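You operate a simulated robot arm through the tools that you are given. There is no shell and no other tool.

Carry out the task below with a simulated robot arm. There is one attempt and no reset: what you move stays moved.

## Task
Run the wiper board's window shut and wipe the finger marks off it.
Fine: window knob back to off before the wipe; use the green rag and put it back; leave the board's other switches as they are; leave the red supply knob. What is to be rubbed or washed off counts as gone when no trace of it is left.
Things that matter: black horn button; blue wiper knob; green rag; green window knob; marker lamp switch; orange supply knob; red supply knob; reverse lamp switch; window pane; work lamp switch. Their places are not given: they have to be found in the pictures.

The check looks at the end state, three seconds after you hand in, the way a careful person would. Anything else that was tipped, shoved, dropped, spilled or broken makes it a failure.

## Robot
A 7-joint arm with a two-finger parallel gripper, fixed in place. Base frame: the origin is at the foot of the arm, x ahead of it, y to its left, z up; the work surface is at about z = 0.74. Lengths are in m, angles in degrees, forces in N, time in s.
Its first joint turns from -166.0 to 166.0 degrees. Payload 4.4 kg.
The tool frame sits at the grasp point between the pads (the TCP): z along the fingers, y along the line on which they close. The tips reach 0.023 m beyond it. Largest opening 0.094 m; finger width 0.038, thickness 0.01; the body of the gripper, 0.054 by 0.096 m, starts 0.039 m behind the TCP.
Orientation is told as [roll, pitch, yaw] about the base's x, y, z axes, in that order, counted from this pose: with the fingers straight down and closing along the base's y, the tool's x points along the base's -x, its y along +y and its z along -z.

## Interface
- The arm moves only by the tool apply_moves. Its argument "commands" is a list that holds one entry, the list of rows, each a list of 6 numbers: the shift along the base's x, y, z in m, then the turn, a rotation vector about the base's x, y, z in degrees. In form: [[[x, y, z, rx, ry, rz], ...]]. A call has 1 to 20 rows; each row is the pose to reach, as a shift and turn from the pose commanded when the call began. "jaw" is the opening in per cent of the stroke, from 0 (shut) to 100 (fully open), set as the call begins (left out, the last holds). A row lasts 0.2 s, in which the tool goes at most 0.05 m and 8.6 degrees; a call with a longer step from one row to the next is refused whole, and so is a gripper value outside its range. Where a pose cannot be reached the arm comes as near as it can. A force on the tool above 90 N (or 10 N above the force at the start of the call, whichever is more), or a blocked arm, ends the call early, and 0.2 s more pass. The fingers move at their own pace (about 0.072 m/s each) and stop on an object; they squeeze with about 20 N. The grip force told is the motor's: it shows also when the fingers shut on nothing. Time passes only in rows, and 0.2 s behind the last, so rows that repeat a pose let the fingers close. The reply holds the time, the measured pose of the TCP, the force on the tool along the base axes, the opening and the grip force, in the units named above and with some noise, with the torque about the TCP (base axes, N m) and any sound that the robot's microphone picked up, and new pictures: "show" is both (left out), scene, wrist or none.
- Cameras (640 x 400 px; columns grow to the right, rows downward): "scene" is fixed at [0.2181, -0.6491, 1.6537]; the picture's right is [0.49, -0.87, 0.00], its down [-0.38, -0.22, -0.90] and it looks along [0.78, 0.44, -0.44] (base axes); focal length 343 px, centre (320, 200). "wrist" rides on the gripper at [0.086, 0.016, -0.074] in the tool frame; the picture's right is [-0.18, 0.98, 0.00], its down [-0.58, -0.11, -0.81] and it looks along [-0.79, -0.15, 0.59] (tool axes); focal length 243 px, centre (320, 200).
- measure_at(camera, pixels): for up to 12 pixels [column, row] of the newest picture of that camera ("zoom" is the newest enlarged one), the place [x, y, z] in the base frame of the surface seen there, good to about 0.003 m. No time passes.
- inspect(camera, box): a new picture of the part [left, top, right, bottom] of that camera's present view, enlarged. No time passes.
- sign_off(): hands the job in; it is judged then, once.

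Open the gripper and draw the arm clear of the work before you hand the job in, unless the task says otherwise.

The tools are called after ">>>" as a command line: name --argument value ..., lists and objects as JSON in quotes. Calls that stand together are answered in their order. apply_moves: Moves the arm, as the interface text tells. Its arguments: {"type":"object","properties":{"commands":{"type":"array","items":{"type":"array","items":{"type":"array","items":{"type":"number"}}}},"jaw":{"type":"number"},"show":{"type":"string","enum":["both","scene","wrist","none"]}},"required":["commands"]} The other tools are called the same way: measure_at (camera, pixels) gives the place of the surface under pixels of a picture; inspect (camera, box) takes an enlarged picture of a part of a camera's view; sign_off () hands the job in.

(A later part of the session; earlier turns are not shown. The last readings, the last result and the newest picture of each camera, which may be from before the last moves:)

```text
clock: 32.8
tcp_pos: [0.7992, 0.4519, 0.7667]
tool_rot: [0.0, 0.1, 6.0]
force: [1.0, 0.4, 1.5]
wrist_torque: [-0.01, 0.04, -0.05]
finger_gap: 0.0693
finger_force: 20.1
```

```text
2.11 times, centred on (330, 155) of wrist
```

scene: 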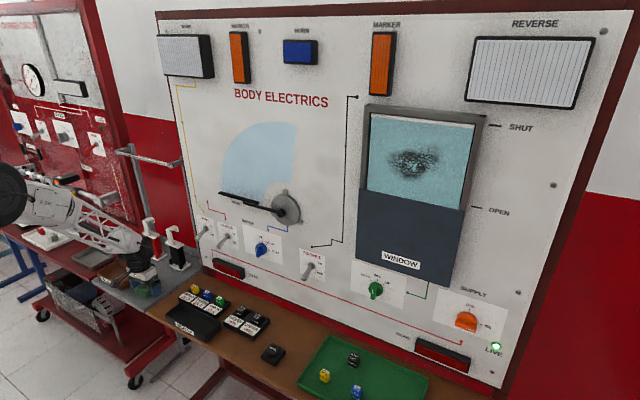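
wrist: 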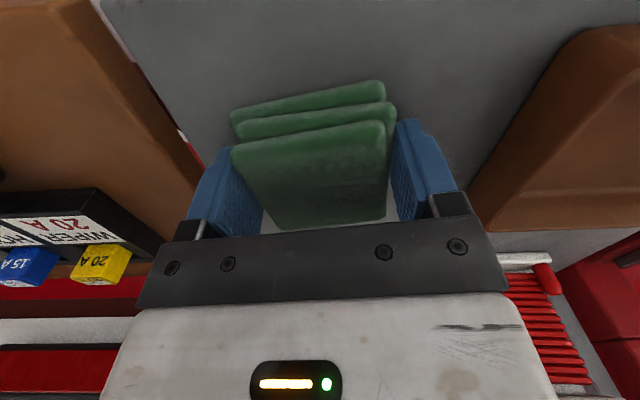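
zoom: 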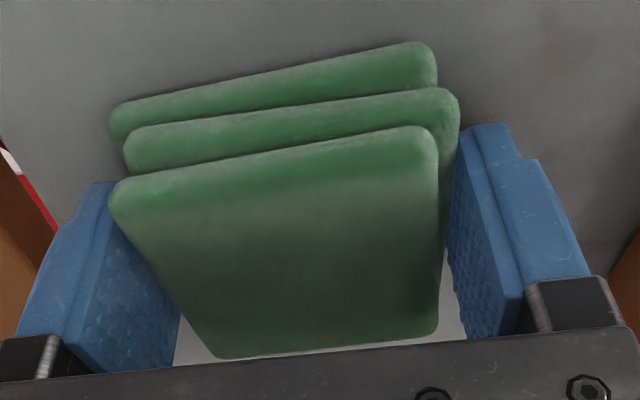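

The gap settles at 0.0693 again with ~20 N, now with much more pad overlap. I lift slowly and watch the gap reading.

>>> apply_moves --commands '[[[0, 0, 0.001, 0, 0, 0], [0, 0, 0.002, 0, 0, 0], [0, 0, 0.003, 0, 0, 0], [0, 0, 0.004, 0, 0, 0], [0, 0, 0.006, 0, 0, 0], [0, 0, 0.008, 0, 0, 0]]]' --show "wrist"

```text
clock: 34.2
tcp_pos: [0.7987, 0.452, 0.7743]
tool_rot: [0.0, 0.0, 6.0]
force: [-0.4, -0.7, -0.4]
wrist_torque: [-0.01, -0.01, 0.0]
finger_gap: 0.0694
finger_force: 19.7
```

wrist: 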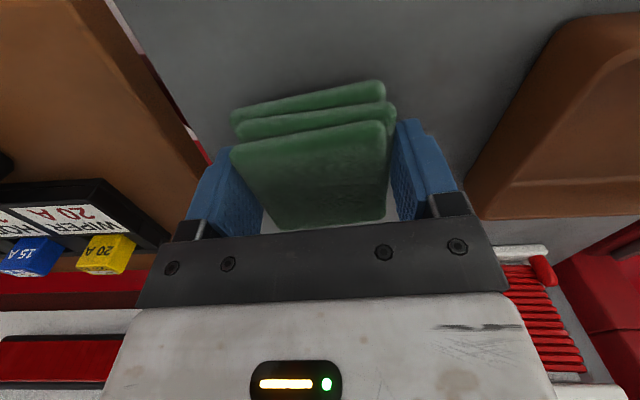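

The rag keeps its place between the fingers while the bench recedes, so it is lifted. I raise it further at a gentle pace.

>>> apply_moves --commands '[[[0, 0, 0.004, 0, 0, 0], [0, 0, 0.01, 0, 0, 0], [0, 0, 0.018, 0, 0, 0], [0, 0, 0.028, 0, 0, 0], [0, 0, 0.04, 0, 0, 0], [0, 0, 0.055, 0, 0, 0], [0, 0, 0.07, 0, 0, 0], [0, 0, 0.085, 0, 0, 0], [0, 0, 0.1, 0, 0, 0], [0, 0, 0.11, 0, 0, 0]]]'

>>> inspect --camera "scene" --box '[80, 210, 200, 310]'

```text
clock: 36.4
tcp_pos: [0.7975, 0.4515, 0.8842]
tool_rot: [0.0, 0.0, 6.1]
force: [-1.1, -0.4, -0.8]
wrist_torque: [-0.01, 0.02, 0.01]
finger_gap: 0.0696
finger_force: 19.7
```

scene: 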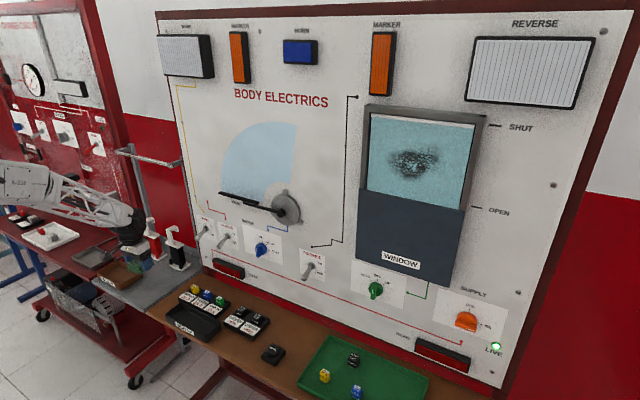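
wrist: 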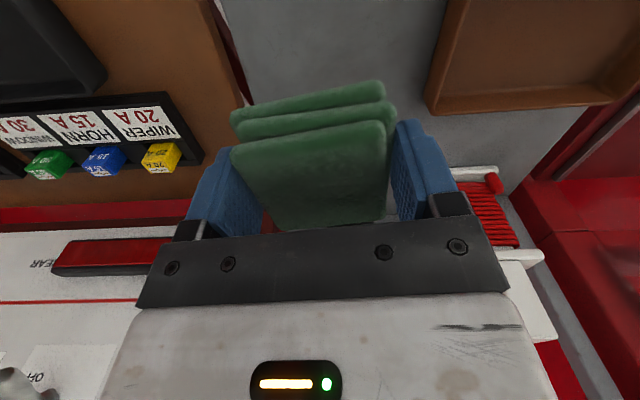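

```text
4.00 times, centred on (140, 260) of scene
```

zoom: 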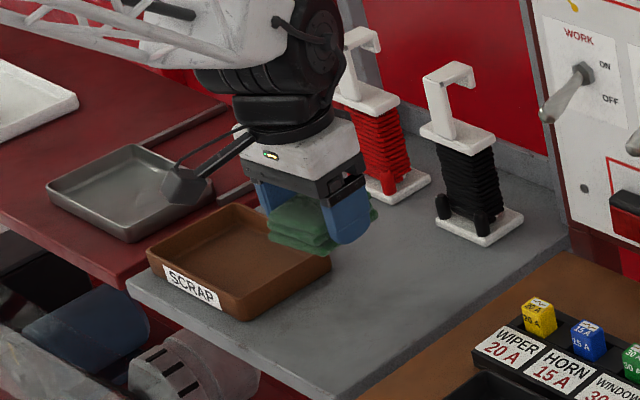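

The rag is held firmly (gap 0.0696) and clear of everything. I raise it, back off from the stands and undo the 6° yaw.

>>> apply_moves --commands '[[[-0.005, -0.005, 0.01, 0, 0, -0.5], [-0.015, -0.015, 0.03, 0, 0, -1], [-0.025, -0.03, 0.055, 0, 0, -2], [-0.035, -0.045, 0.08, 0, 0, -3], [-0.045, -0.06, 0.105, 0, 0, -4], [-0.055, -0.075, 0.13, 0, 0, -5], [-0.065, -0.09, 0.155, 0, 0, -6], [-0.075, -0.11, 0.18, 0, 0, -6], [-0.085, -0.13, 0.205, 0, 0, -6], [-0.095, -0.15, 0.23, 0, 0, -6], [-0.1, -0.165, 0.255, 0, 0, -6], [-0.1, -0.175, 0.27, 0, 0, -6], [-0.1, -0.18, 0.28, 0, 0, -6]]]' --show "wrist"

```text
clock: 39.2
tcp_pos: [0.7005, 0.2728, 1.1636]
tool_rot: [-0.1, 0.0, -0.1]
force: [0.5, -0.5, -0.1]
wrist_torque: [-0.02, 0.01, -0.02]
finger_gap: 0.0696
finger_force: 19.7
```

wrist: 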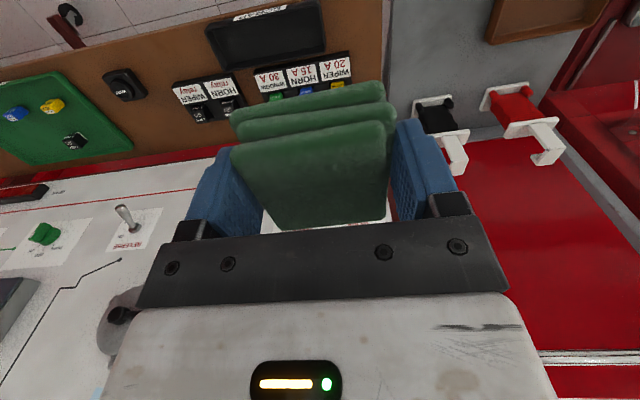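

The rag is still seated. Now I swing to face the window, ending at about (0.80, −0.47, 1.385) with the tool horizontal.

>>> apply_moves --commands '[[[0.005, -0.0372, 0.011, 0, -4.5, 0], [0.01, -0.0743, 0.022, 0, -9, 0], [0.015, -0.1115, 0.033, 0, -13.5, 0], [0.02, -0.1486, 0.044, 0, -18, 0], [0.025, -0.1858, 0.055, 0, -22.5, 0], [0.03, -0.2229, 0.066, 0, -27, 0], [0.035, -0.2601, 0.077, 0, -31.5, 0], [0.04, -0.2972, 0.088, 0, -36, 0], [0.045, -0.3344, 0.099, 0, -40.5, 0], [0.05, -0.3715, 0.11, 0, -45, 0], [0.055, -0.4087, 0.121, 0, -49.5, 0], [0.06, -0.4458, 0.132, 0, -54, 0], [0.065, -0.483, 0.143, 0, -58.5, 0], [0.07, -0.5201, 0.154, 0, -63, 0], [0.075, -0.5573, 0.165, 0, -67.5, 0], [0.08, -0.5944, 0.176, 0, -72, 0], [0.085, -0.6316, 0.187, 0, -76.5, 0], [0.09, -0.6687, 0.198, 0, -81, 0], [0.095, -0.7059, 0.209, 0, -85.5, 0], [0.1, -0.743, 0.22, 0, -90, 0]]]'

```text
clock: 43.4
tcp_pos: [0.8008, -0.4676, 1.3871]
tool_rot: [-148.4, -89.7, 148.7]
force: [-0.2, 1.4, -0.3]
wrist_torque: [0.02, 0.0, -0.08]
finger_gap: 0.0696
finger_force: 20.0
```

scene: 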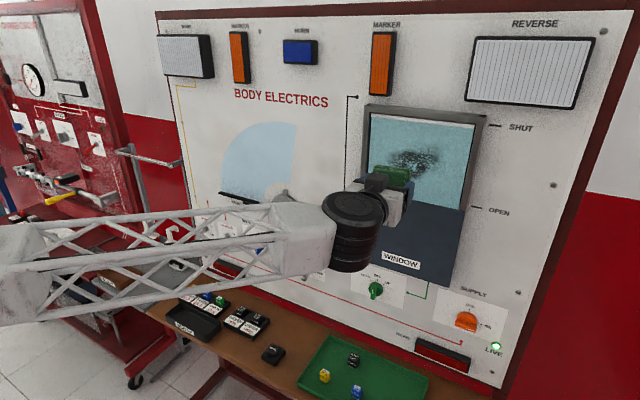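
wrist: 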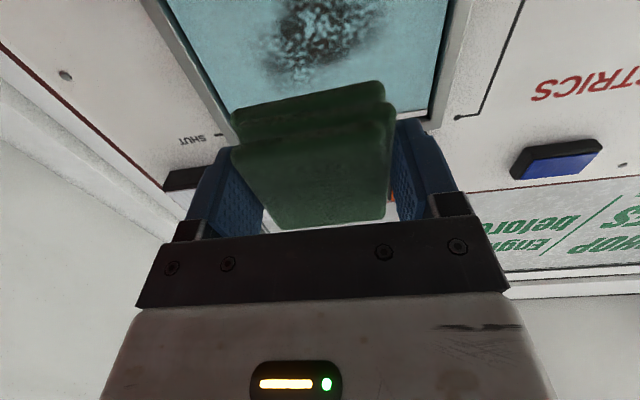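

The rag faces the pane, the smudge at about (320,40) in the wrist view. I measure the marks' extent and the frame edges from here.

>>> inspect --camera "wrist" --box '[180, 0, 480, 130]'

>>> measure_at --camera "wrist" --pixels '[[255, 20], [262, 60], [275, 78], [330, 60], [362, 40], [385, 12], [310, 3], [195, 30], [440, 40], [270, 70], [360, 60], [300, 40]]'

>>> inspect --camera "scene" --box '[355, 100, 495, 215]'

```text
2.13 times, centred on (330, 65) of wrist
```

zoom: 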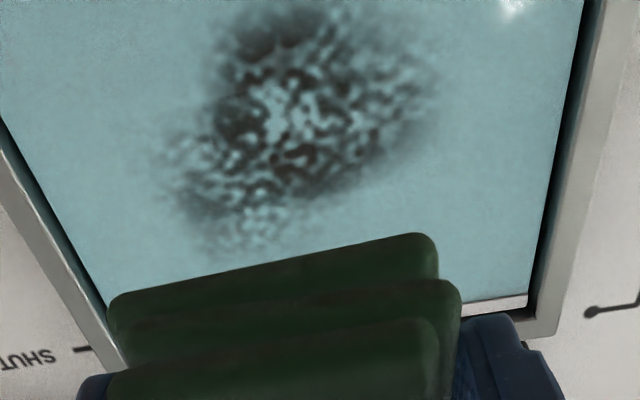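

```text
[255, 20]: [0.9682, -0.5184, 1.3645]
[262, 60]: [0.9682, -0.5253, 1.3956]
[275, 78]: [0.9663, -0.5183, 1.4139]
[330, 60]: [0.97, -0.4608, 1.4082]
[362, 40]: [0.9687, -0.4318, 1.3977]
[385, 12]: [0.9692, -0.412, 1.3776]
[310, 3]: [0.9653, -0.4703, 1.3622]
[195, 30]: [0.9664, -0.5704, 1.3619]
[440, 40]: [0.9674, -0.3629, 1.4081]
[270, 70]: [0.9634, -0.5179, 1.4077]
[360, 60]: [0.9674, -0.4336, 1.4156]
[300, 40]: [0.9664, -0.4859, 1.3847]
```

```text
3.48 times, centred on (425, 158) of scene
```

zoom: 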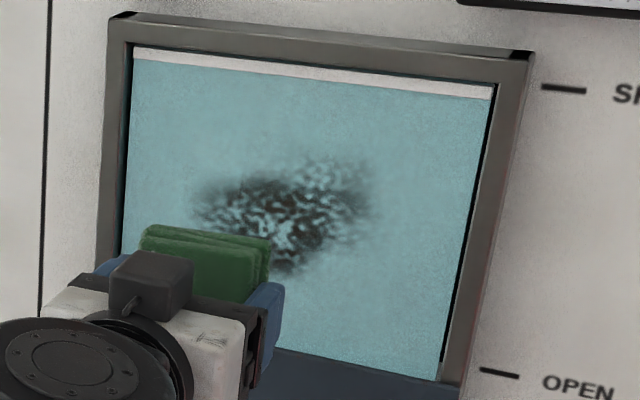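

The pane is at x≈0.967 and the marks cover y −0.41…−0.54, z 1.34…1.44; the frame opening is y −0.365…−0.585, so the fingers fit. I approach the middle of the smudge to just short of contact.

>>> apply_moves --commands '[[[0.03, 0, 0, 0, 0, 0], [0.06, 0, 0, 0, 0, 0], [0.09, 0, 0, 0, 0, 0], [0.11, 0, 0, 0, 0, 0], [0.122, 0, 0, 0, 0, 0], [0.13, 0, 0, 0, 0, 0], [0.134, 0, 0, 0, 0, 0], [0.136, 0, 0, 0, 0, 0], [0.136, 0, 0, 0, 0, 0]]]'

```text
clock: 45.4
tcp_pos: [0.9355, -0.4707, 1.3833]
tool_rot: [-159.5, -90.0, 159.4]
force: [0.4, 0.4, -0.2]
wrist_torque: [0.0, -0.01, -0.02]
finger_gap: 0.0693
finger_force: 19.6
```

scene: 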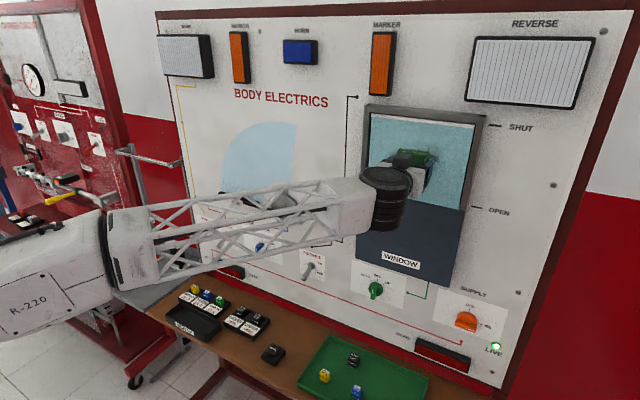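
wrist: 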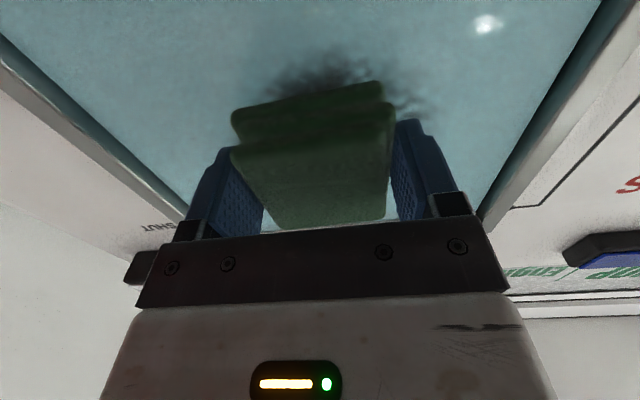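

No contact yet (force ≈0, TCP x 0.9355). I creep forward in 1 mm steps and read the force.

>>> apply_moves --commands '[[[0.001, 0, 0, 0, 0, 0], [0.002, 0, 0, 0, 0, 0], [0.003, 0, 0, 0, 0, 0], [0.003, 0, 0, 0, 0, 0]]]' --show "none"

>>> apply_moves --commands '[[[0.001, 0, 0, 0, 0, 0], [0.001, 0, 0, 0, 0, 0]]]' --show "none"

>>> apply_moves --commands '[[[0.001, 0, 0, 0, 0, 0], [0.001, 0, 0, 0, 0, 0]]]' --show "wrist"

```text
clock: 46.4
tcp_pos: [0.9377, -0.4713, 1.383]
tool_rot: [33.0, -90.0, -33.0]
force: [0.1, -0.4, -0.4]
wrist_torque: [0.01, 0.01, 0.03]
finger_gap: 0.0693
finger_force: 19.9
```

```text
clock: 47.0
tcp_pos: [0.9394, -0.4715, 1.384]
tool_rot: [-67.1, -90.0, 67.1]
force: [0.3, 0.2, -0.1]
wrist_torque: [0.02, 0.02, 0.0]
finger_gap: 0.0696
finger_force: 19.8
```

```text
clock: 47.6
tcp_pos: [0.9398, -0.4695, 1.3852]
tool_rot: [-66.7, -90.0, 66.7]
force: [-0.7, 0.3, 0.3]
wrist_torque: [0.01, 0.04, -0.01]
finger_gap: 0.0692
finger_force: 20.0
```

wrist: 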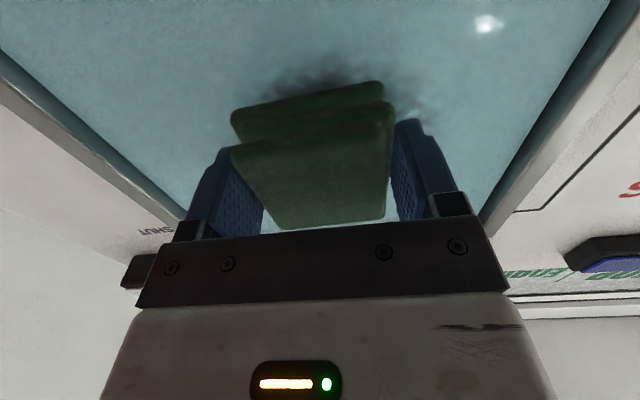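

Still free at commanded x≈0.940. I go on in half-millimetre steps with force readings.

>>> apply_moves --commands '[[[0.001, 0, 0, 0, 0, 0], [0.001, 0, 0, 0, 0, 0]]]' --show "none"

>>> apply_moves --commands '[[[0.0005, 0, 0, 0, 0, 0], [0.0005, 0, 0, 0, 0, 0]]]' --show "none"

>>> apply_moves --commands '[[[0.0005, 0, 0, 0, 0, 0], [0.0005, 0, 0, 0, 0, 0]]]' --show "none"

```text
clock: 48.2
tcp_pos: [0.9406, -0.4703, 1.385]
tool_rot: [4.6, -90.0, -4.5]
force: [-1.3, 0.0, -0.6]
wrist_torque: [0.0, -0.03, -0.03]
finger_gap: 0.0693
finger_force: 19.9
```

```text
clock: 48.8
tcp_pos: [0.9418, -0.4702, 1.3839]
tool_rot: [102.8, -89.9, -102.8]
force: [-9.5, 2.6, -1.8]
wrist_torque: [0.03, -0.04, -0.11]
finger_gap: 0.0693
finger_force: 20.5
```

```text
clock: 49.4
tcp_pos: [0.9415, -0.471, 1.3857]
tool_rot: [-168.7, -90.0, 168.7]
force: [-20.0, 6.3, -4.1]
wrist_torque: [0.02, 0.02, 0.1]
finger_gap: 0.0696
finger_force: 19.9
```

Contact begins at commanded x≈0.9412, about 20 N/mm, and the rag holds at 20 N. I back off to ~10–12 N and make a first stroke across y at this height.

>>> apply_moves --commands '[[[-0.0004, 0, 0, 0, 0, 0], [-0.0004, 0.01, 0, 0, 0, 0], [-0.0004, 0.02, 0, 0, 0, 0], [-0.0004, 0.03, 0, 0, 0, 0], [-0.0004, 0.042, 0, 0, 0, 0], [-0.0004, 0.03, 0, 0, 0, 0], [-0.0004, 0.015, 0, 0, 0, 0], [-0.0004, 0, 0, 0, 0, 0], [-0.0004, -0.015, 0, 0, 0, 0], [-0.0004, -0.03, 0, 0, 0, 0], [-0.0004, -0.045, 0, 0, 0, 0], [-0.0004, -0.055, 0, 0, 0, 0], [-0.0004, -0.045, 0, 0, 0, 0]]]'

>>> inspect --camera "scene" --box '[355, 100, 495, 215]'

```text
clock: 52.2
tcp_pos: [0.9414, -0.5154, 1.3845]
tool_rot: [43.5, -90.0, -43.6]
force: [-1.0, -0.3, -1.1]
wrist_torque: [0.0, -0.01, 0.04]
finger_gap: 0.0694
finger_force: 19.4
```

scene: 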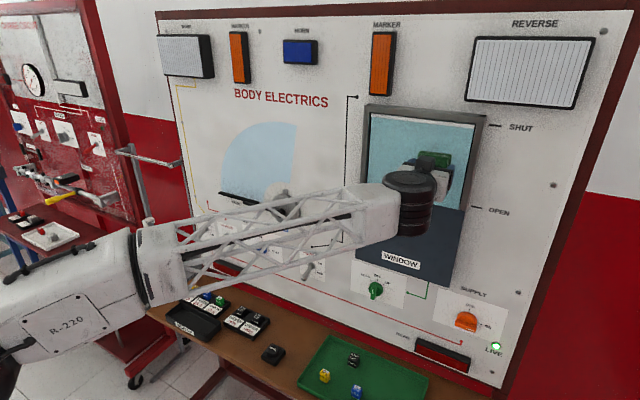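
wrist: 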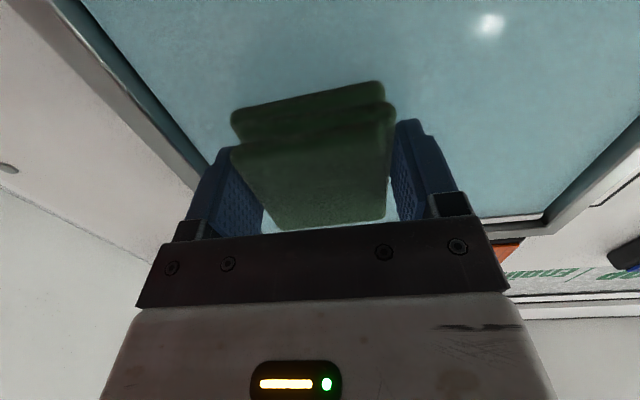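

```text
3.48 times, centred on (425, 158) of scene
```

zoom: 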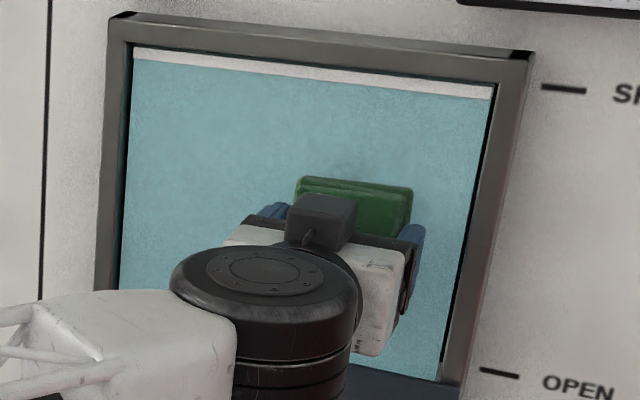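

The wipe works: most of the visible smudge is gone after one pass. I raster the upper and lower bands too, pressing about 0.4 mm more since the force fell to ~1 N here.

>>> apply_moves --commands '[[[0.0003, 0, 0.01, 0, 0, 0], [0.0004, 0, 0.022, 0, 0, 0], [0.0004, 0, 0.035, 0, 0, 0], [0.0004, 0.015, 0.035, 0, 0, 0], [0.0004, 0.03, 0.035, 0, 0, 0], [0.0004, 0.045, 0.035, 0, 0, 0], [0.0004, 0.06, 0.035, 0, 0, 0], [0.0004, 0.075, 0.035, 0, 0, 0], [0.0004, 0.088, 0.035, 0, 0, 0], [0.0004, 0.094, 0.025, 0, 0, 0], [0.0004, 0.094, 0.015, 0, 0, 0], [0.0004, 0.08, 0.015, 0, 0, 0], [0.0004, 0.065, 0.015, 0, 0, 0], [0.0004, 0.05, 0.015, 0, 0, 0], [0.0004, 0.035, 0.015, 0, 0, 0], [0.0004, 0.02, 0.015, 0, 0, 0], [0.0004, 0.005, 0.015, 0, 0, 0], [0.0004, -0.008, 0.015, 0, 0, 0], [0.0004, -0.008, 0.005, 0, 0, 0]]]' --show "none"

>>> apply_moves --commands '[[[0, 0, -0.012, 0, 0, 0], [0, 0, -0.025, 0, 0, 0], [0, 0.015, -0.025, 0, 0, 0], [0, 0.03, -0.025, 0, 0, 0], [0, 0.045, -0.025, 0, 0, 0], [0, 0.06, -0.025, 0, 0, 0], [0, 0.075, -0.025, 0, 0, 0], [0, 0.09, -0.025, 0, 0, 0], [0, 0.1, -0.025, 0, 0, 0], [0, 0.1, -0.037, 0, 0, 0], [0, 0.085, -0.037, 0, 0, 0], [0, 0.07, -0.037, 0, 0, 0], [0, 0.055, -0.037, 0, 0, 0], [0, 0.04, -0.037, 0, 0, 0], [0, 0.025, -0.037, 0, 0, 0], [0, 0.01, -0.037, 0, 0, 0], [0, 0, -0.037, 0, 0, 0], [0, 0, -0.025, 0, 0, 0]]]'

```text
clock: 56.2
tcp_pos: [0.9423, -0.5237, 1.3892]
tool_rot: [150.8, -90.0, -150.8]
force: [-4.4, -0.7, 2.7]
wrist_torque: [0.04, -0.01, 0.04]
finger_gap: 0.0696
finger_force: 19.6
```

```text
clock: 60.0
tcp_pos: [0.9433, -0.5231, 1.3633]
tool_rot: [56.2, -89.9, -56.1]
force: [-0.3, 0.0, -0.4]
wrist_torque: [-0.01, 0.0, 0.01]
finger_gap: 0.0695
finger_force: 19.9
```

scene: 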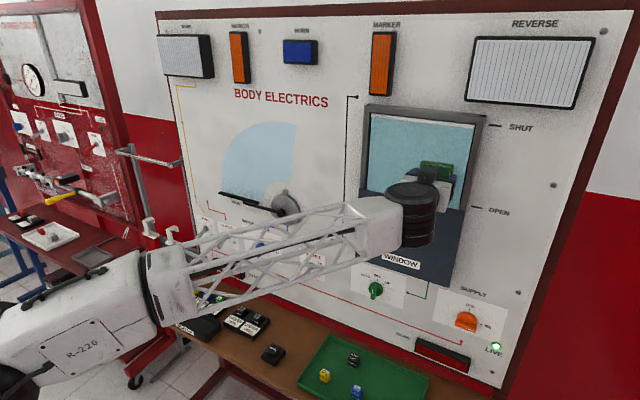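
wrist: 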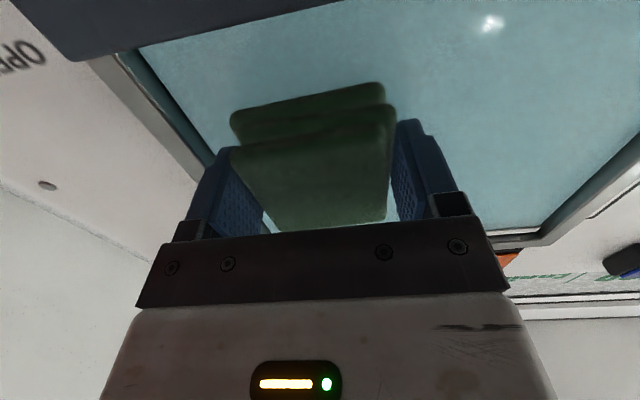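

I draw straight back about 0.12 m and down-left a little to view the pane.

>>> apply_moves --commands '[[[-0.01, 0, 0, 0, 0, 0], [-0.03, 0, 0, 0, 0, 0], [-0.06, 0, 0, 0, 0, 0], [-0.09, 0, 0, 0, 0, 0], [-0.12, 0, 0, 0, 0, 0], [-0.14, 0.03, -0.03, 0, 0, 0], [-0.15, 0.06, -0.06, 0, 0, 0], [-0.15, 0.1, -0.08, 0, 0, 0], [-0.15, 0.14, -0.1, 0, 0, 0], [-0.15, 0.18, -0.12, 0, 0, 0], [-0.15, 0.22, -0.13, 0, 0, 0], [-0.15, 0.22, -0.13, 0, 0, 0]]]'

>>> inspect --camera "scene" --box '[355, 100, 495, 215]'

>>> inspect --camera "scene" --box '[375, 120, 455, 190]'

```text
clock: 61.5
tcp_pos: [0.8461, -0.5001, 1.164]
tool_rot: [38.8, -80.3, -37.7]
force: [-0.4, -0.5, -0.4]
wrist_torque: [0.02, -0.04, 0.03]
finger_gap: 0.0697
finger_force: 19.9
stopped in row 7: the arm was blocked; the commanded pose is now the measured one
```

scene: 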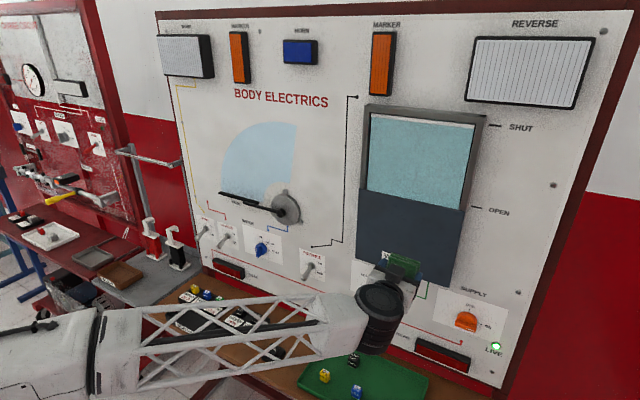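
wrist: 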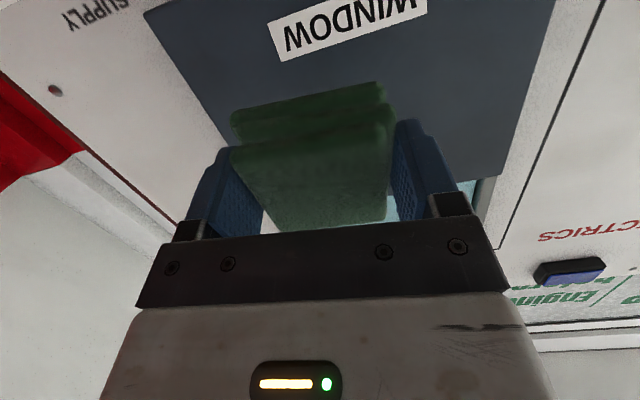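

```text
3.48 times, centred on (425, 158) of scene
```

zoom: 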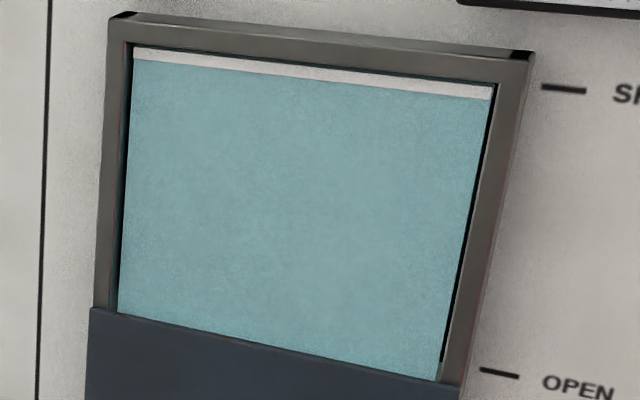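

```text
5.71 times, centred on (415, 155) of scene
```

zoom: 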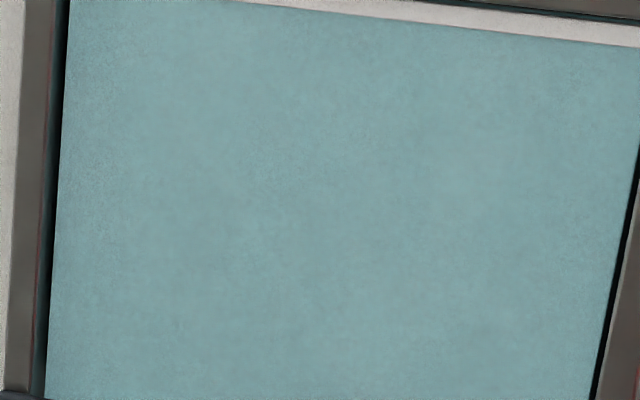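

The pane now looks clean, but the retreat was "blocked" in row 7 with no force: the arm sagged to (0.846, −0.50, 1.164), tilted a few degrees, the rag still held and nothing touched. I move up and back to a pitched pose whose wrist camera can look squarely at the pane.

>>> apply_moves --commands '[[[-0.01, 0, 0.01, -0.5, 1.7, 0], [-0.02, 0.005, 0.03, -1, 3.4, -0.2], [-0.03, 0.01, 0.05, -1.5, 5.1, -0.4], [-0.04, 0.015, 0.075, -2, 6.8, -0.5], [-0.045, 0.02, 0.1, -2.5, 8.5, -0.6], [-0.05, 0.025, 0.125, -3, 10.2, -0.8], [-0.055, 0.03, 0.15, -3.5, 12, -0.9]]]'

```text
clock: 63.1
tcp_pos: [0.7877, -0.4682, 1.3218]
tool_rot: [6.6, -70.7, -7.3]
force: [0.4, 0.0, -0.3]
wrist_torque: [0.01, -0.01, -0.01]
finger_gap: 0.0696
finger_force: 20.7
```

scene: 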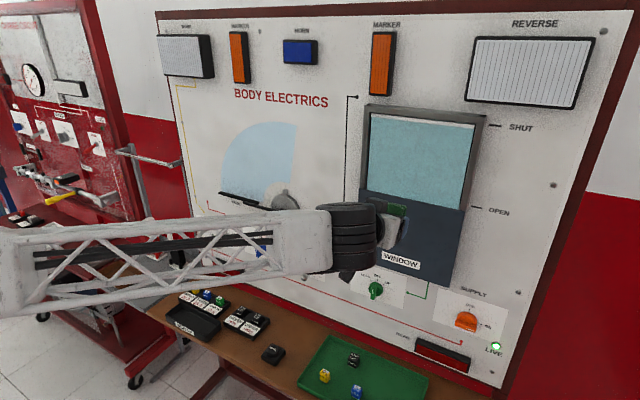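
wrist: 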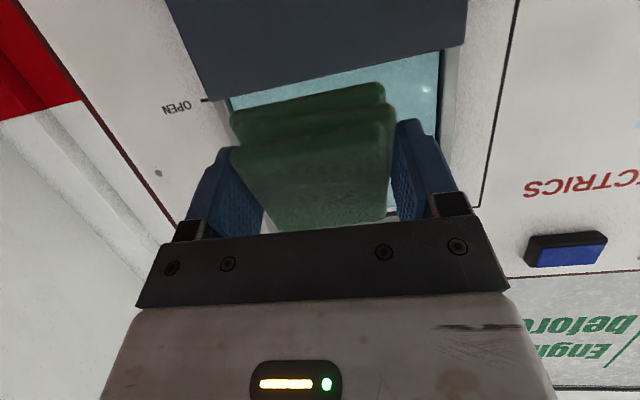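

The arm moves freely again and reached the commanded place. I continue up so the pane comes into the upper part of the wrist view.

>>> apply_moves --commands '[[[-0.005, 0, 0.03, 0, 1, 0], [-0.01, 0, 0.06, 0, 2, 0], [-0.015, 0, 0.09, 0, 3, 0], [-0.02, 0, 0.12, 0, 4, 0], [-0.025, 0, 0.15, 0, 5, 0], [-0.025, 0, 0.16, 0, 6, 0], [-0.025, 0, 0.16, 0, 6, 0]]]'

>>> inspect --camera "wrist" --box '[180, 0, 480, 130]'

```text
clock: 64.7
tcp_pos: [0.7663, -0.4566, 1.4881]
tool_rot: [4.3, -65.0, -4.5]
force: [-0.9, 0.7, -0.8]
wrist_torque: [-0.03, 0.02, 0.04]
finger_gap: 0.0691
finger_force: 19.9
```

scene: 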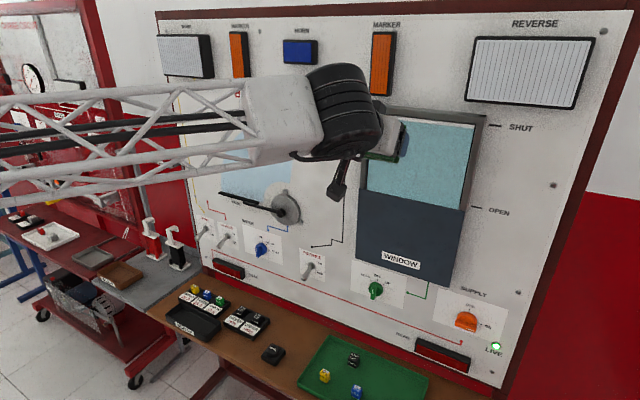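
wrist: 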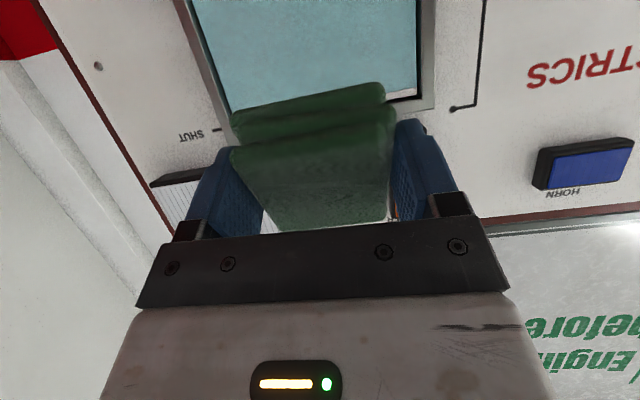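

```text
2.13 times, centred on (330, 65) of wrist
```

zoom: 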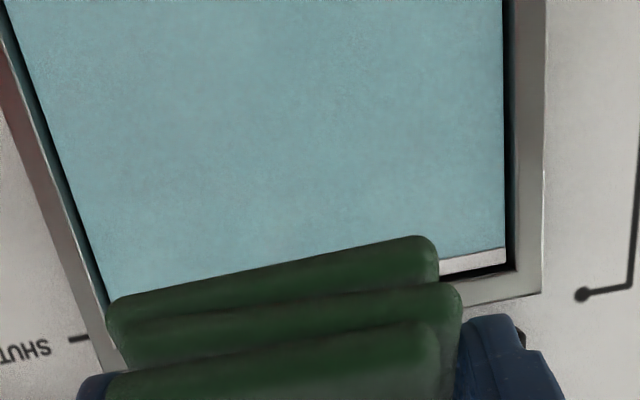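

The upper pane shows clean. I pitch a little further down and rise to bring the whole pane into view, then zoom in for faint traces.

>>> apply_moves --commands '[[[-0.01, 0, 0.005, 0, 4, 0], [-0.02, 0, 0.01, 0, 8, 0], [-0.03, 0, 0.015, 0, 12, 0], [-0.04, 0, 0.02, 0, 16, 0], [-0.05, 0, 0.02, 0, 18, 0], [-0.05, 0, 0.02, 0, 18, 0]]]'

>>> inspect --camera "wrist" --box '[200, 0, 460, 130]'

>>> inspect --camera "wrist" --box '[230, 10, 390, 110]'

>>> inspect --camera "scene" --box '[375, 120, 465, 205]'

```text
clock: 66.1
tcp_pos: [0.7165, -0.4698, 1.4971]
tool_rot: [2.5, -46.5, -3.7]
force: [-0.4, -0.4, -1.0]
wrist_torque: [0.0, -0.02, 0.02]
finger_gap: 0.0697
finger_force: 20.0
```

scene: 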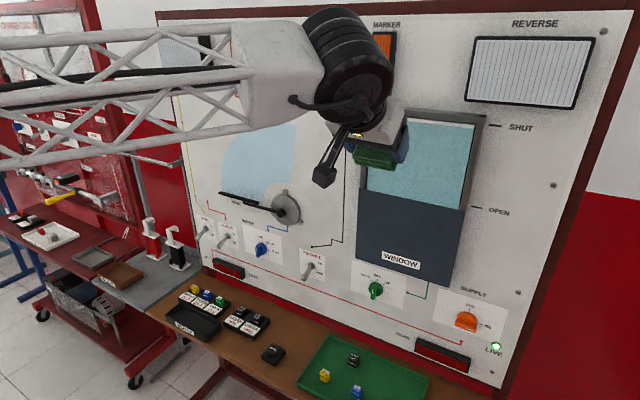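
wrist: 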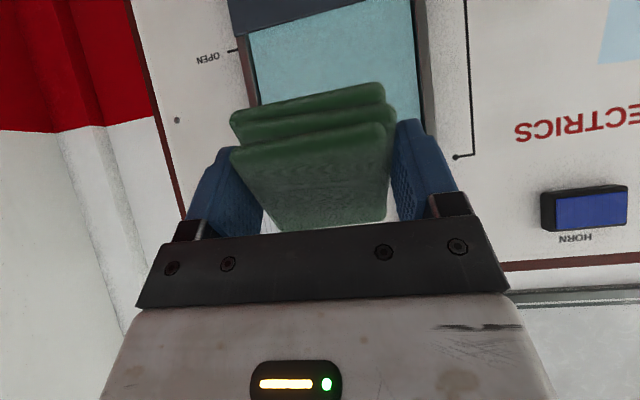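

```text
2.46 times, centred on (330, 65) of wrist
```

zoom: 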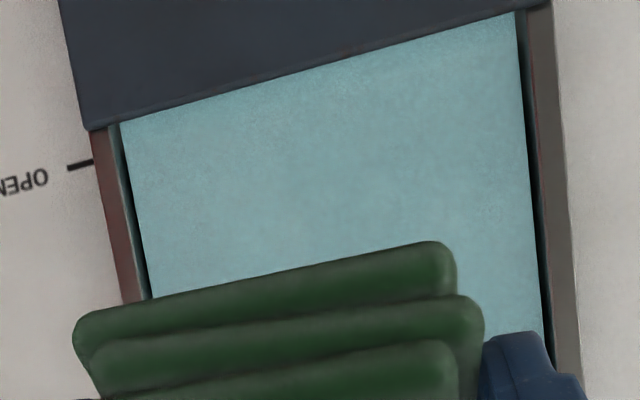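

```text
4.00 times, centred on (310, 60) of wrist
```

zoom: 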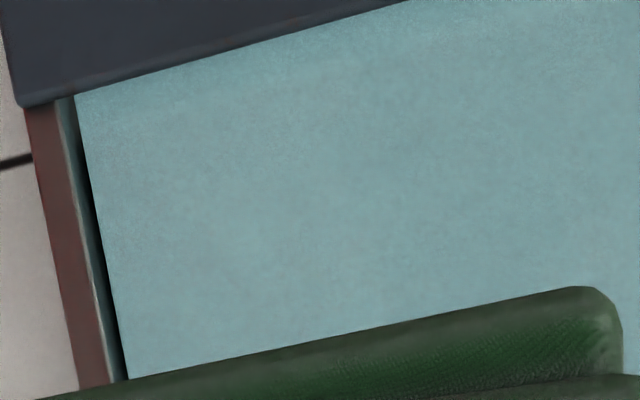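

```text
4.71 times, centred on (420, 162) of scene
```

zoom: 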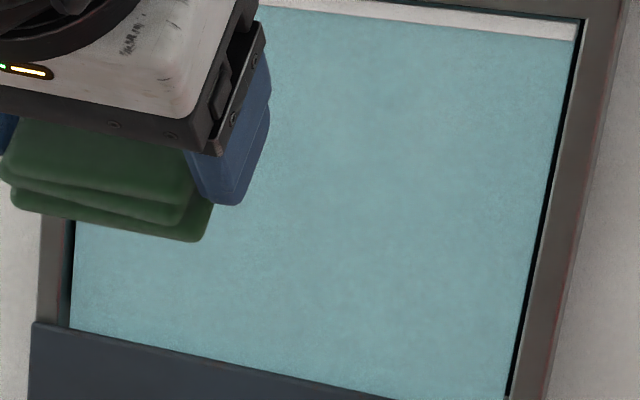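

The pane shows no clear mark; there may be a very faint grey in the middle, so I compare a strongly enlarged middle region against a margin region.

>>> inspect --camera "scene" --box '[408, 145, 440, 165]'

>>> inspect --camera "scene" --box '[410, 180, 442, 200]'

>>> inspect --camera "wrist" --box '[255, 10, 420, 113]'

```text
16.00 times, centred on (424, 155) of scene
```

zoom: 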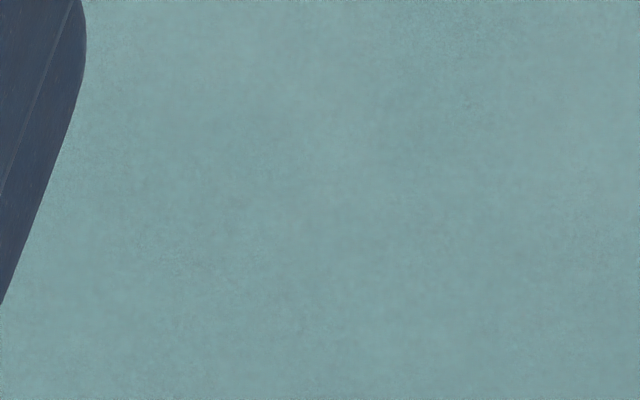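

```text
16.00 times, centred on (426, 190) of scene
```

zoom: 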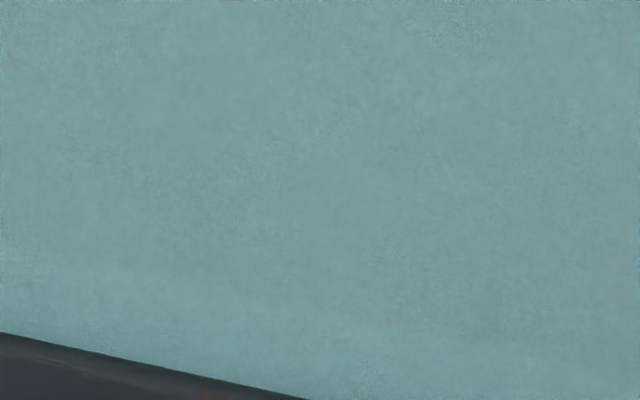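

```text
3.88 times, centred on (338, 62) of wrist
```

zoom: 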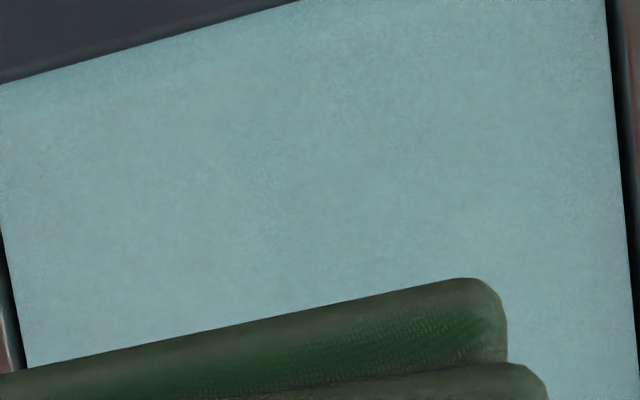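

No distinct mark is visible, only the pane's even grain, but since no trace may be left I'll do a second, careful wipe. First I square the tool up, then return to the approach pose and check that it is reached.

>>> apply_moves --commands '[[[0, 0, 0, -0.9, 0, 0.95], [0, 0, 0, -1.72, 0, 1.89], [0, 0, 0, -1.72, 0, 1.89]]]' --show "none"

>>> apply_moves --commands '[[[0.01, 0, -0.012, 0, -5, 0], [0.02, 0, -0.024, 0, -10, 0], [0.03, 0, -0.036, 0, -15, 0], [0.04, 0, -0.048, 0, -20, 0], [0.05, 0, -0.06, 0, -25, 0], [0.06, 0, -0.074, 0, -30, 0], [0.07, 0, -0.088, 0, -35, 0], [0.08, 0, -0.1, 0, -40, 0], [0.084, 0, -0.109, 0, -43.5, 0], [0.084, 0, -0.109, 0, -43.5, 0]]]'

```text
clock: 66.9
tcp_pos: [0.7145, -0.4693, 1.4975]
tool_rot: [0.1, -46.6, -0.1]
force: [-0.4, 0.5, -0.7]
wrist_torque: [0.01, -0.01, 0.0]
finger_gap: 0.0693
finger_force: 19.5
```

```text
clock: 69.1
tcp_pos: [0.8022, -0.4713, 1.3846]
tool_rot: [68.1, -89.8, -68.1]
force: [0.4, 0.3, -0.8]
wrist_torque: [-0.05, 0.0, -0.01]
finger_gap: 0.0692
finger_force: 19.8
```

scene: 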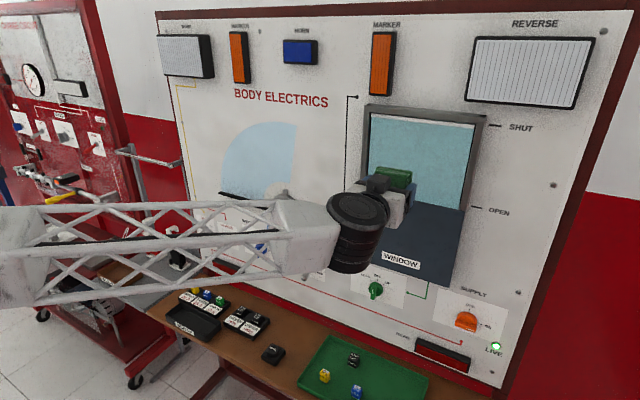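
wrist: 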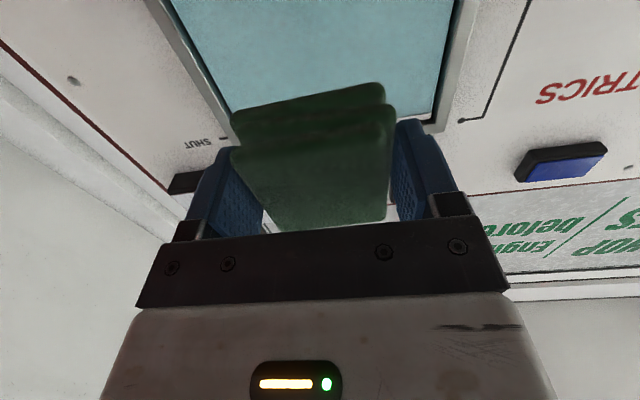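

The pose is as at the first approach and the rag is held. I approach to just short of the pane.

>>> apply_moves --commands '[[[0.03, 0, 0, 0, 0, 0], [0.06, 0, 0, 0, 0, 0], [0.09, 0, 0, 0, 0, 0], [0.11, 0, 0, 0, 0, 0], [0.125, 0, 0, 0, 0, 0], [0.133, 0, 0, 0, 0, 0], [0.138, 0, 0, 0, 0, 0], [0.14, 0, 0, 0, 0, 0], [0.14, 0, 0, 0, 0, 0]]]' --show "none"

>>> apply_moves --commands '[[[0.001, 0, 0, 0, 0, 0], [0.0015, 0, 0, 0, 0, 0], [0.0015, 0, 0, 0, 0, 0]]]' --show "none"

>>> apply_moves --commands '[[[0.0005, 0, 0, 0, 0, 0], [0.0005, 0, 0, 0, 0, 0]]]' --show "none"

```text
clock: 71.1
tcp_pos: [0.9396, -0.4708, 1.388]
tool_rot: [147.9, -90.0, -147.9]
force: [-1.1, -0.2, 0.0]
wrist_torque: [-0.03, 0.02, 0.0]
finger_gap: 0.0693
finger_force: 20.3
```

```text
clock: 71.9
tcp_pos: [0.9403, -0.4697, 1.388]
tool_rot: [141.0, -89.9, -141.0]
force: [-0.6, 0.2, -0.4]
wrist_torque: [0.01, 0.03, 0.01]
finger_gap: 0.0693
finger_force: 20.4
```

```text
clock: 72.5
tcp_pos: [0.9418, -0.4699, 1.3889]
tool_rot: [145.7, -89.9, -145.8]
force: [0.2, 0.2, -1.1]
wrist_torque: [0.0, 0.02, 0.0]
finger_gap: 0.0694
finger_force: 19.8
```

No contact yet at commanded x≈0.942 (the rag has settled back slightly in the grip). I continue in 0.5 mm steps.

>>> apply_moves --commands '[[[0.0005, 0, 0, 0, 0, 0], [0.0005, 0, 0, 0, 0, 0]]]' --show "none"

>>> apply_moves --commands '[[[0.0004, 0, 0, 0, 0, 0], [0.0004, 0, 0, 0, 0, 0]]]' --show "none"

```text
clock: 73.1
tcp_pos: [0.9423, -0.47, 1.389]
tool_rot: [146.8, -89.9, -146.7]
force: [-2.8, -0.4, -0.6]
wrist_torque: [-0.02, 0.09, -0.05]
finger_gap: 0.0691
finger_force: 19.8
```

```text
clock: 73.7
tcp_pos: [0.9428, -0.471, 1.3889]
tool_rot: [137.6, -89.8, -137.7]
force: [-9.7, 0.2, -2.8]
wrist_torque: [0.02, 0.2, -0.06]
finger_gap: 0.0694
finger_force: 20.2
```

Force is about 10 N. I now wipe the whole marked area in overlapping bands at this depth: middle and upper first.

>>> apply_moves --commands '[[[0, 0.012, 0, 0, 0, 0], [0, 0.025, 0, 0, 0, 0], [0, 0.038, 0, 0, 0, 0], [0, 0.05, 0, 0, 0, 0], [0, 0.05, 0.012, 0, 0, 0], [0, 0.05, 0.025, 0, 0, 0], [0, 0.035, 0.025, 0, 0, 0], [0, 0.02, 0.025, 0, 0, 0], [0, 0.005, 0.025, 0, 0, 0], [0, -0.01, 0.025, 0, 0, 0], [0, -0.025, 0.025, 0, 0, 0], [0, -0.04, 0.025, 0, 0, 0], [0, -0.055, 0.025, 0, 0, 0], [0, -0.06, 0.025, 0, 0, 0], [0, -0.06, 0.012, 0, 0, 0], [0, -0.06, 0, 0, 0, 0], [0, -0.045, 0, 0, 0, 0], [0, -0.03, 0, 0, 0, 0], [0, -0.015, 0, 0, 0, 0], [0, 0, 0, 0, 0, 0]]]' --show "wrist"

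```text
clock: 77.9
tcp_pos: [0.9422, -0.4687, 1.3878]
tool_rot: [135.2, -89.9, -135.3]
force: [0.8, 0.3, -1.2]
wrist_torque: [0.01, -0.02, -0.03]
finger_gap: 0.0696
finger_force: 20.0
```

wrist: 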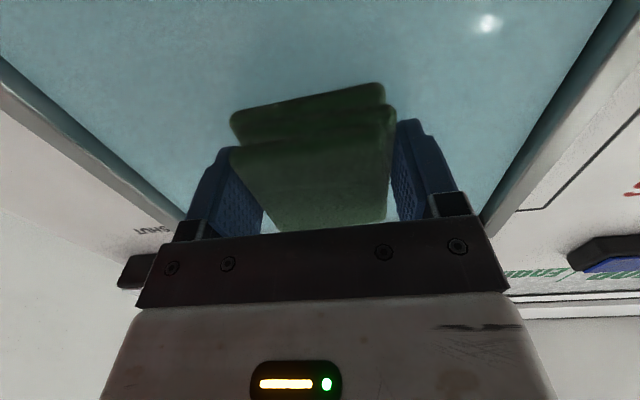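

The rag slid back a touch again (force ≈0 now). For the lower band I press 0.4 mm further, still short of the tips reaching the pane.

>>> apply_moves --commands '[[[0.0004, 0, -0.01, 0, 0, 0], [0.0004, 0, -0.022, 0, 0, 0], [0.0004, 0.015, -0.022, 0, 0, 0], [0.0004, 0.03, -0.022, 0, 0, 0], [0.0004, 0.045, -0.022, 0, 0, 0], [0.0004, 0.05, -0.03, 0, 0, 0], [0.0004, 0.05, -0.038, 0, 0, 0], [0.0004, 0.035, -0.038, 0, 0, 0], [0.0004, 0.02, -0.038, 0, 0, 0], [0.0004, 0.005, -0.038, 0, 0, 0], [0.0004, -0.01, -0.038, 0, 0, 0], [0.0004, -0.025, -0.038, 0, 0, 0], [0.0004, -0.04, -0.038, 0, 0, 0], [0.0004, -0.055, -0.038, 0, 0, 0], [0.0004, -0.055, -0.025, 0, 0, 0], [0.0004, -0.04, -0.015, 0, 0, 0], [0.0004, -0.025, -0.015, 0, 0, 0], [0.0004, -0.01, -0.015, 0, 0, 0], [0.0004, 0, -0.015, 0, 0, 0]]]' --show "wrist"

```text
clock: 81.9
tcp_pos: [0.9419, -0.4702, 1.3744]
tool_rot: [154.4, -89.9, -154.5]
force: [1.2, -0.5, -0.7]
wrist_torque: [-0.02, 0.04, 0.02]
finger_gap: 0.0696
finger_force: 20.0
```

wrist: 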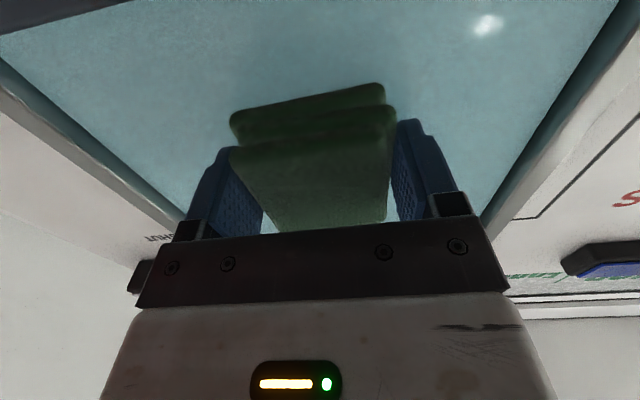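

The second pass is done. I retreat straight back along the approach line, then raise and pitch the tool down the way I came.

>>> apply_moves --commands '[[[-0.01, 0, 0, 0, 0, 0], [-0.03, 0, 0.005, 0, 0, 0], [-0.06, 0, 0.01, 0, 0, 0], [-0.09, 0, 0.015, 0, 0, 0], [-0.12, 0, 0.015, 0, 0, 0], [-0.143, 0, 0.015, 0, 0, 0], [-0.15, 0, 0.03, 0, 5, 0], [-0.16, 0, 0.045, 0, 10, 0], [-0.17, 0, 0.06, 0, 15, 0], [-0.18, 0, 0.075, 0, 20, 0], [-0.19, 0, 0.085, 0, 25, 0], [-0.2, 0, 0.095, 0, 30, 0], [-0.21, 0, 0.105, 0, 35, 0], [-0.22, 0, 0.115, 0, 40, 0], [-0.227, 0, 0.124, 0, 43.5, 0]]]'

>>> inspect --camera "scene" --box '[355, 100, 495, 215]'

>>> inspect --camera "wrist" --box '[200, 0, 460, 130]'

```text
clock: 85.3
tcp_pos: [0.7176, -0.4382, 1.5195]
tool_rot: [-1.4, -47.7, 2.7]
force: [0.5, 1.0, -1.1]
wrist_torque: [-0.03, -0.01, 0.01]
finger_gap: 0.0693
finger_force: 20.1
stopped in row 15: the arm was blocked; the commanded pose is now the measured one
```

scene: 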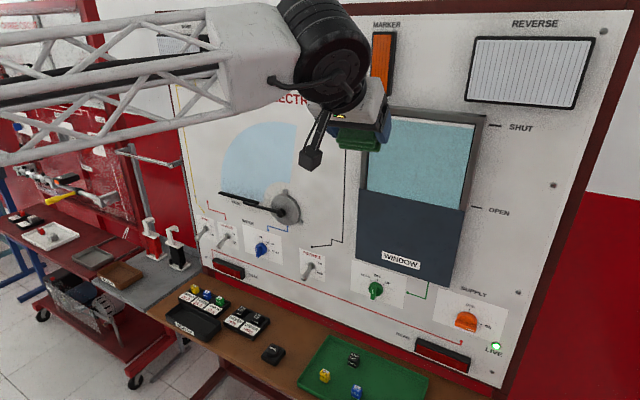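
wrist: 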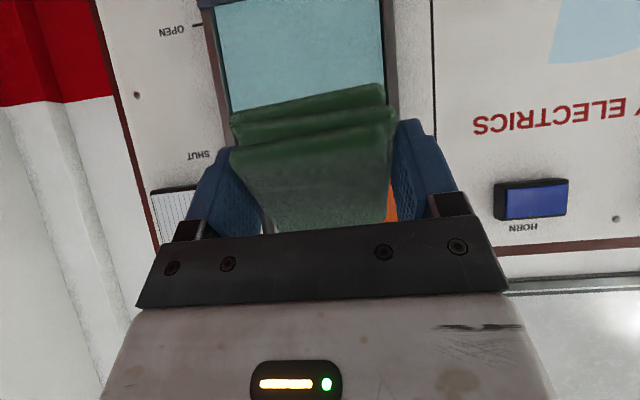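

```text
3.48 times, centred on (425, 158) of scene
```

zoom: 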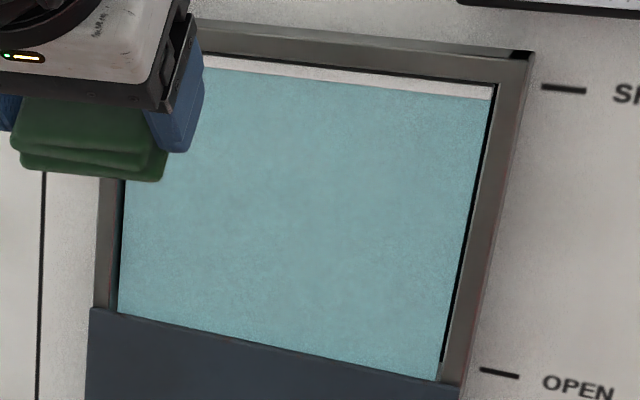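

```text
2.46 times, centred on (330, 65) of wrist
```

zoom: 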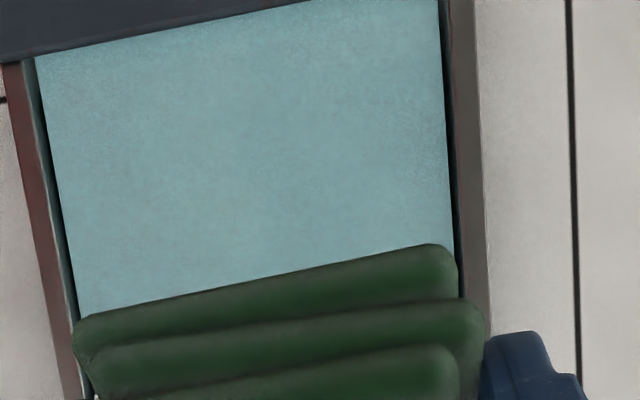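

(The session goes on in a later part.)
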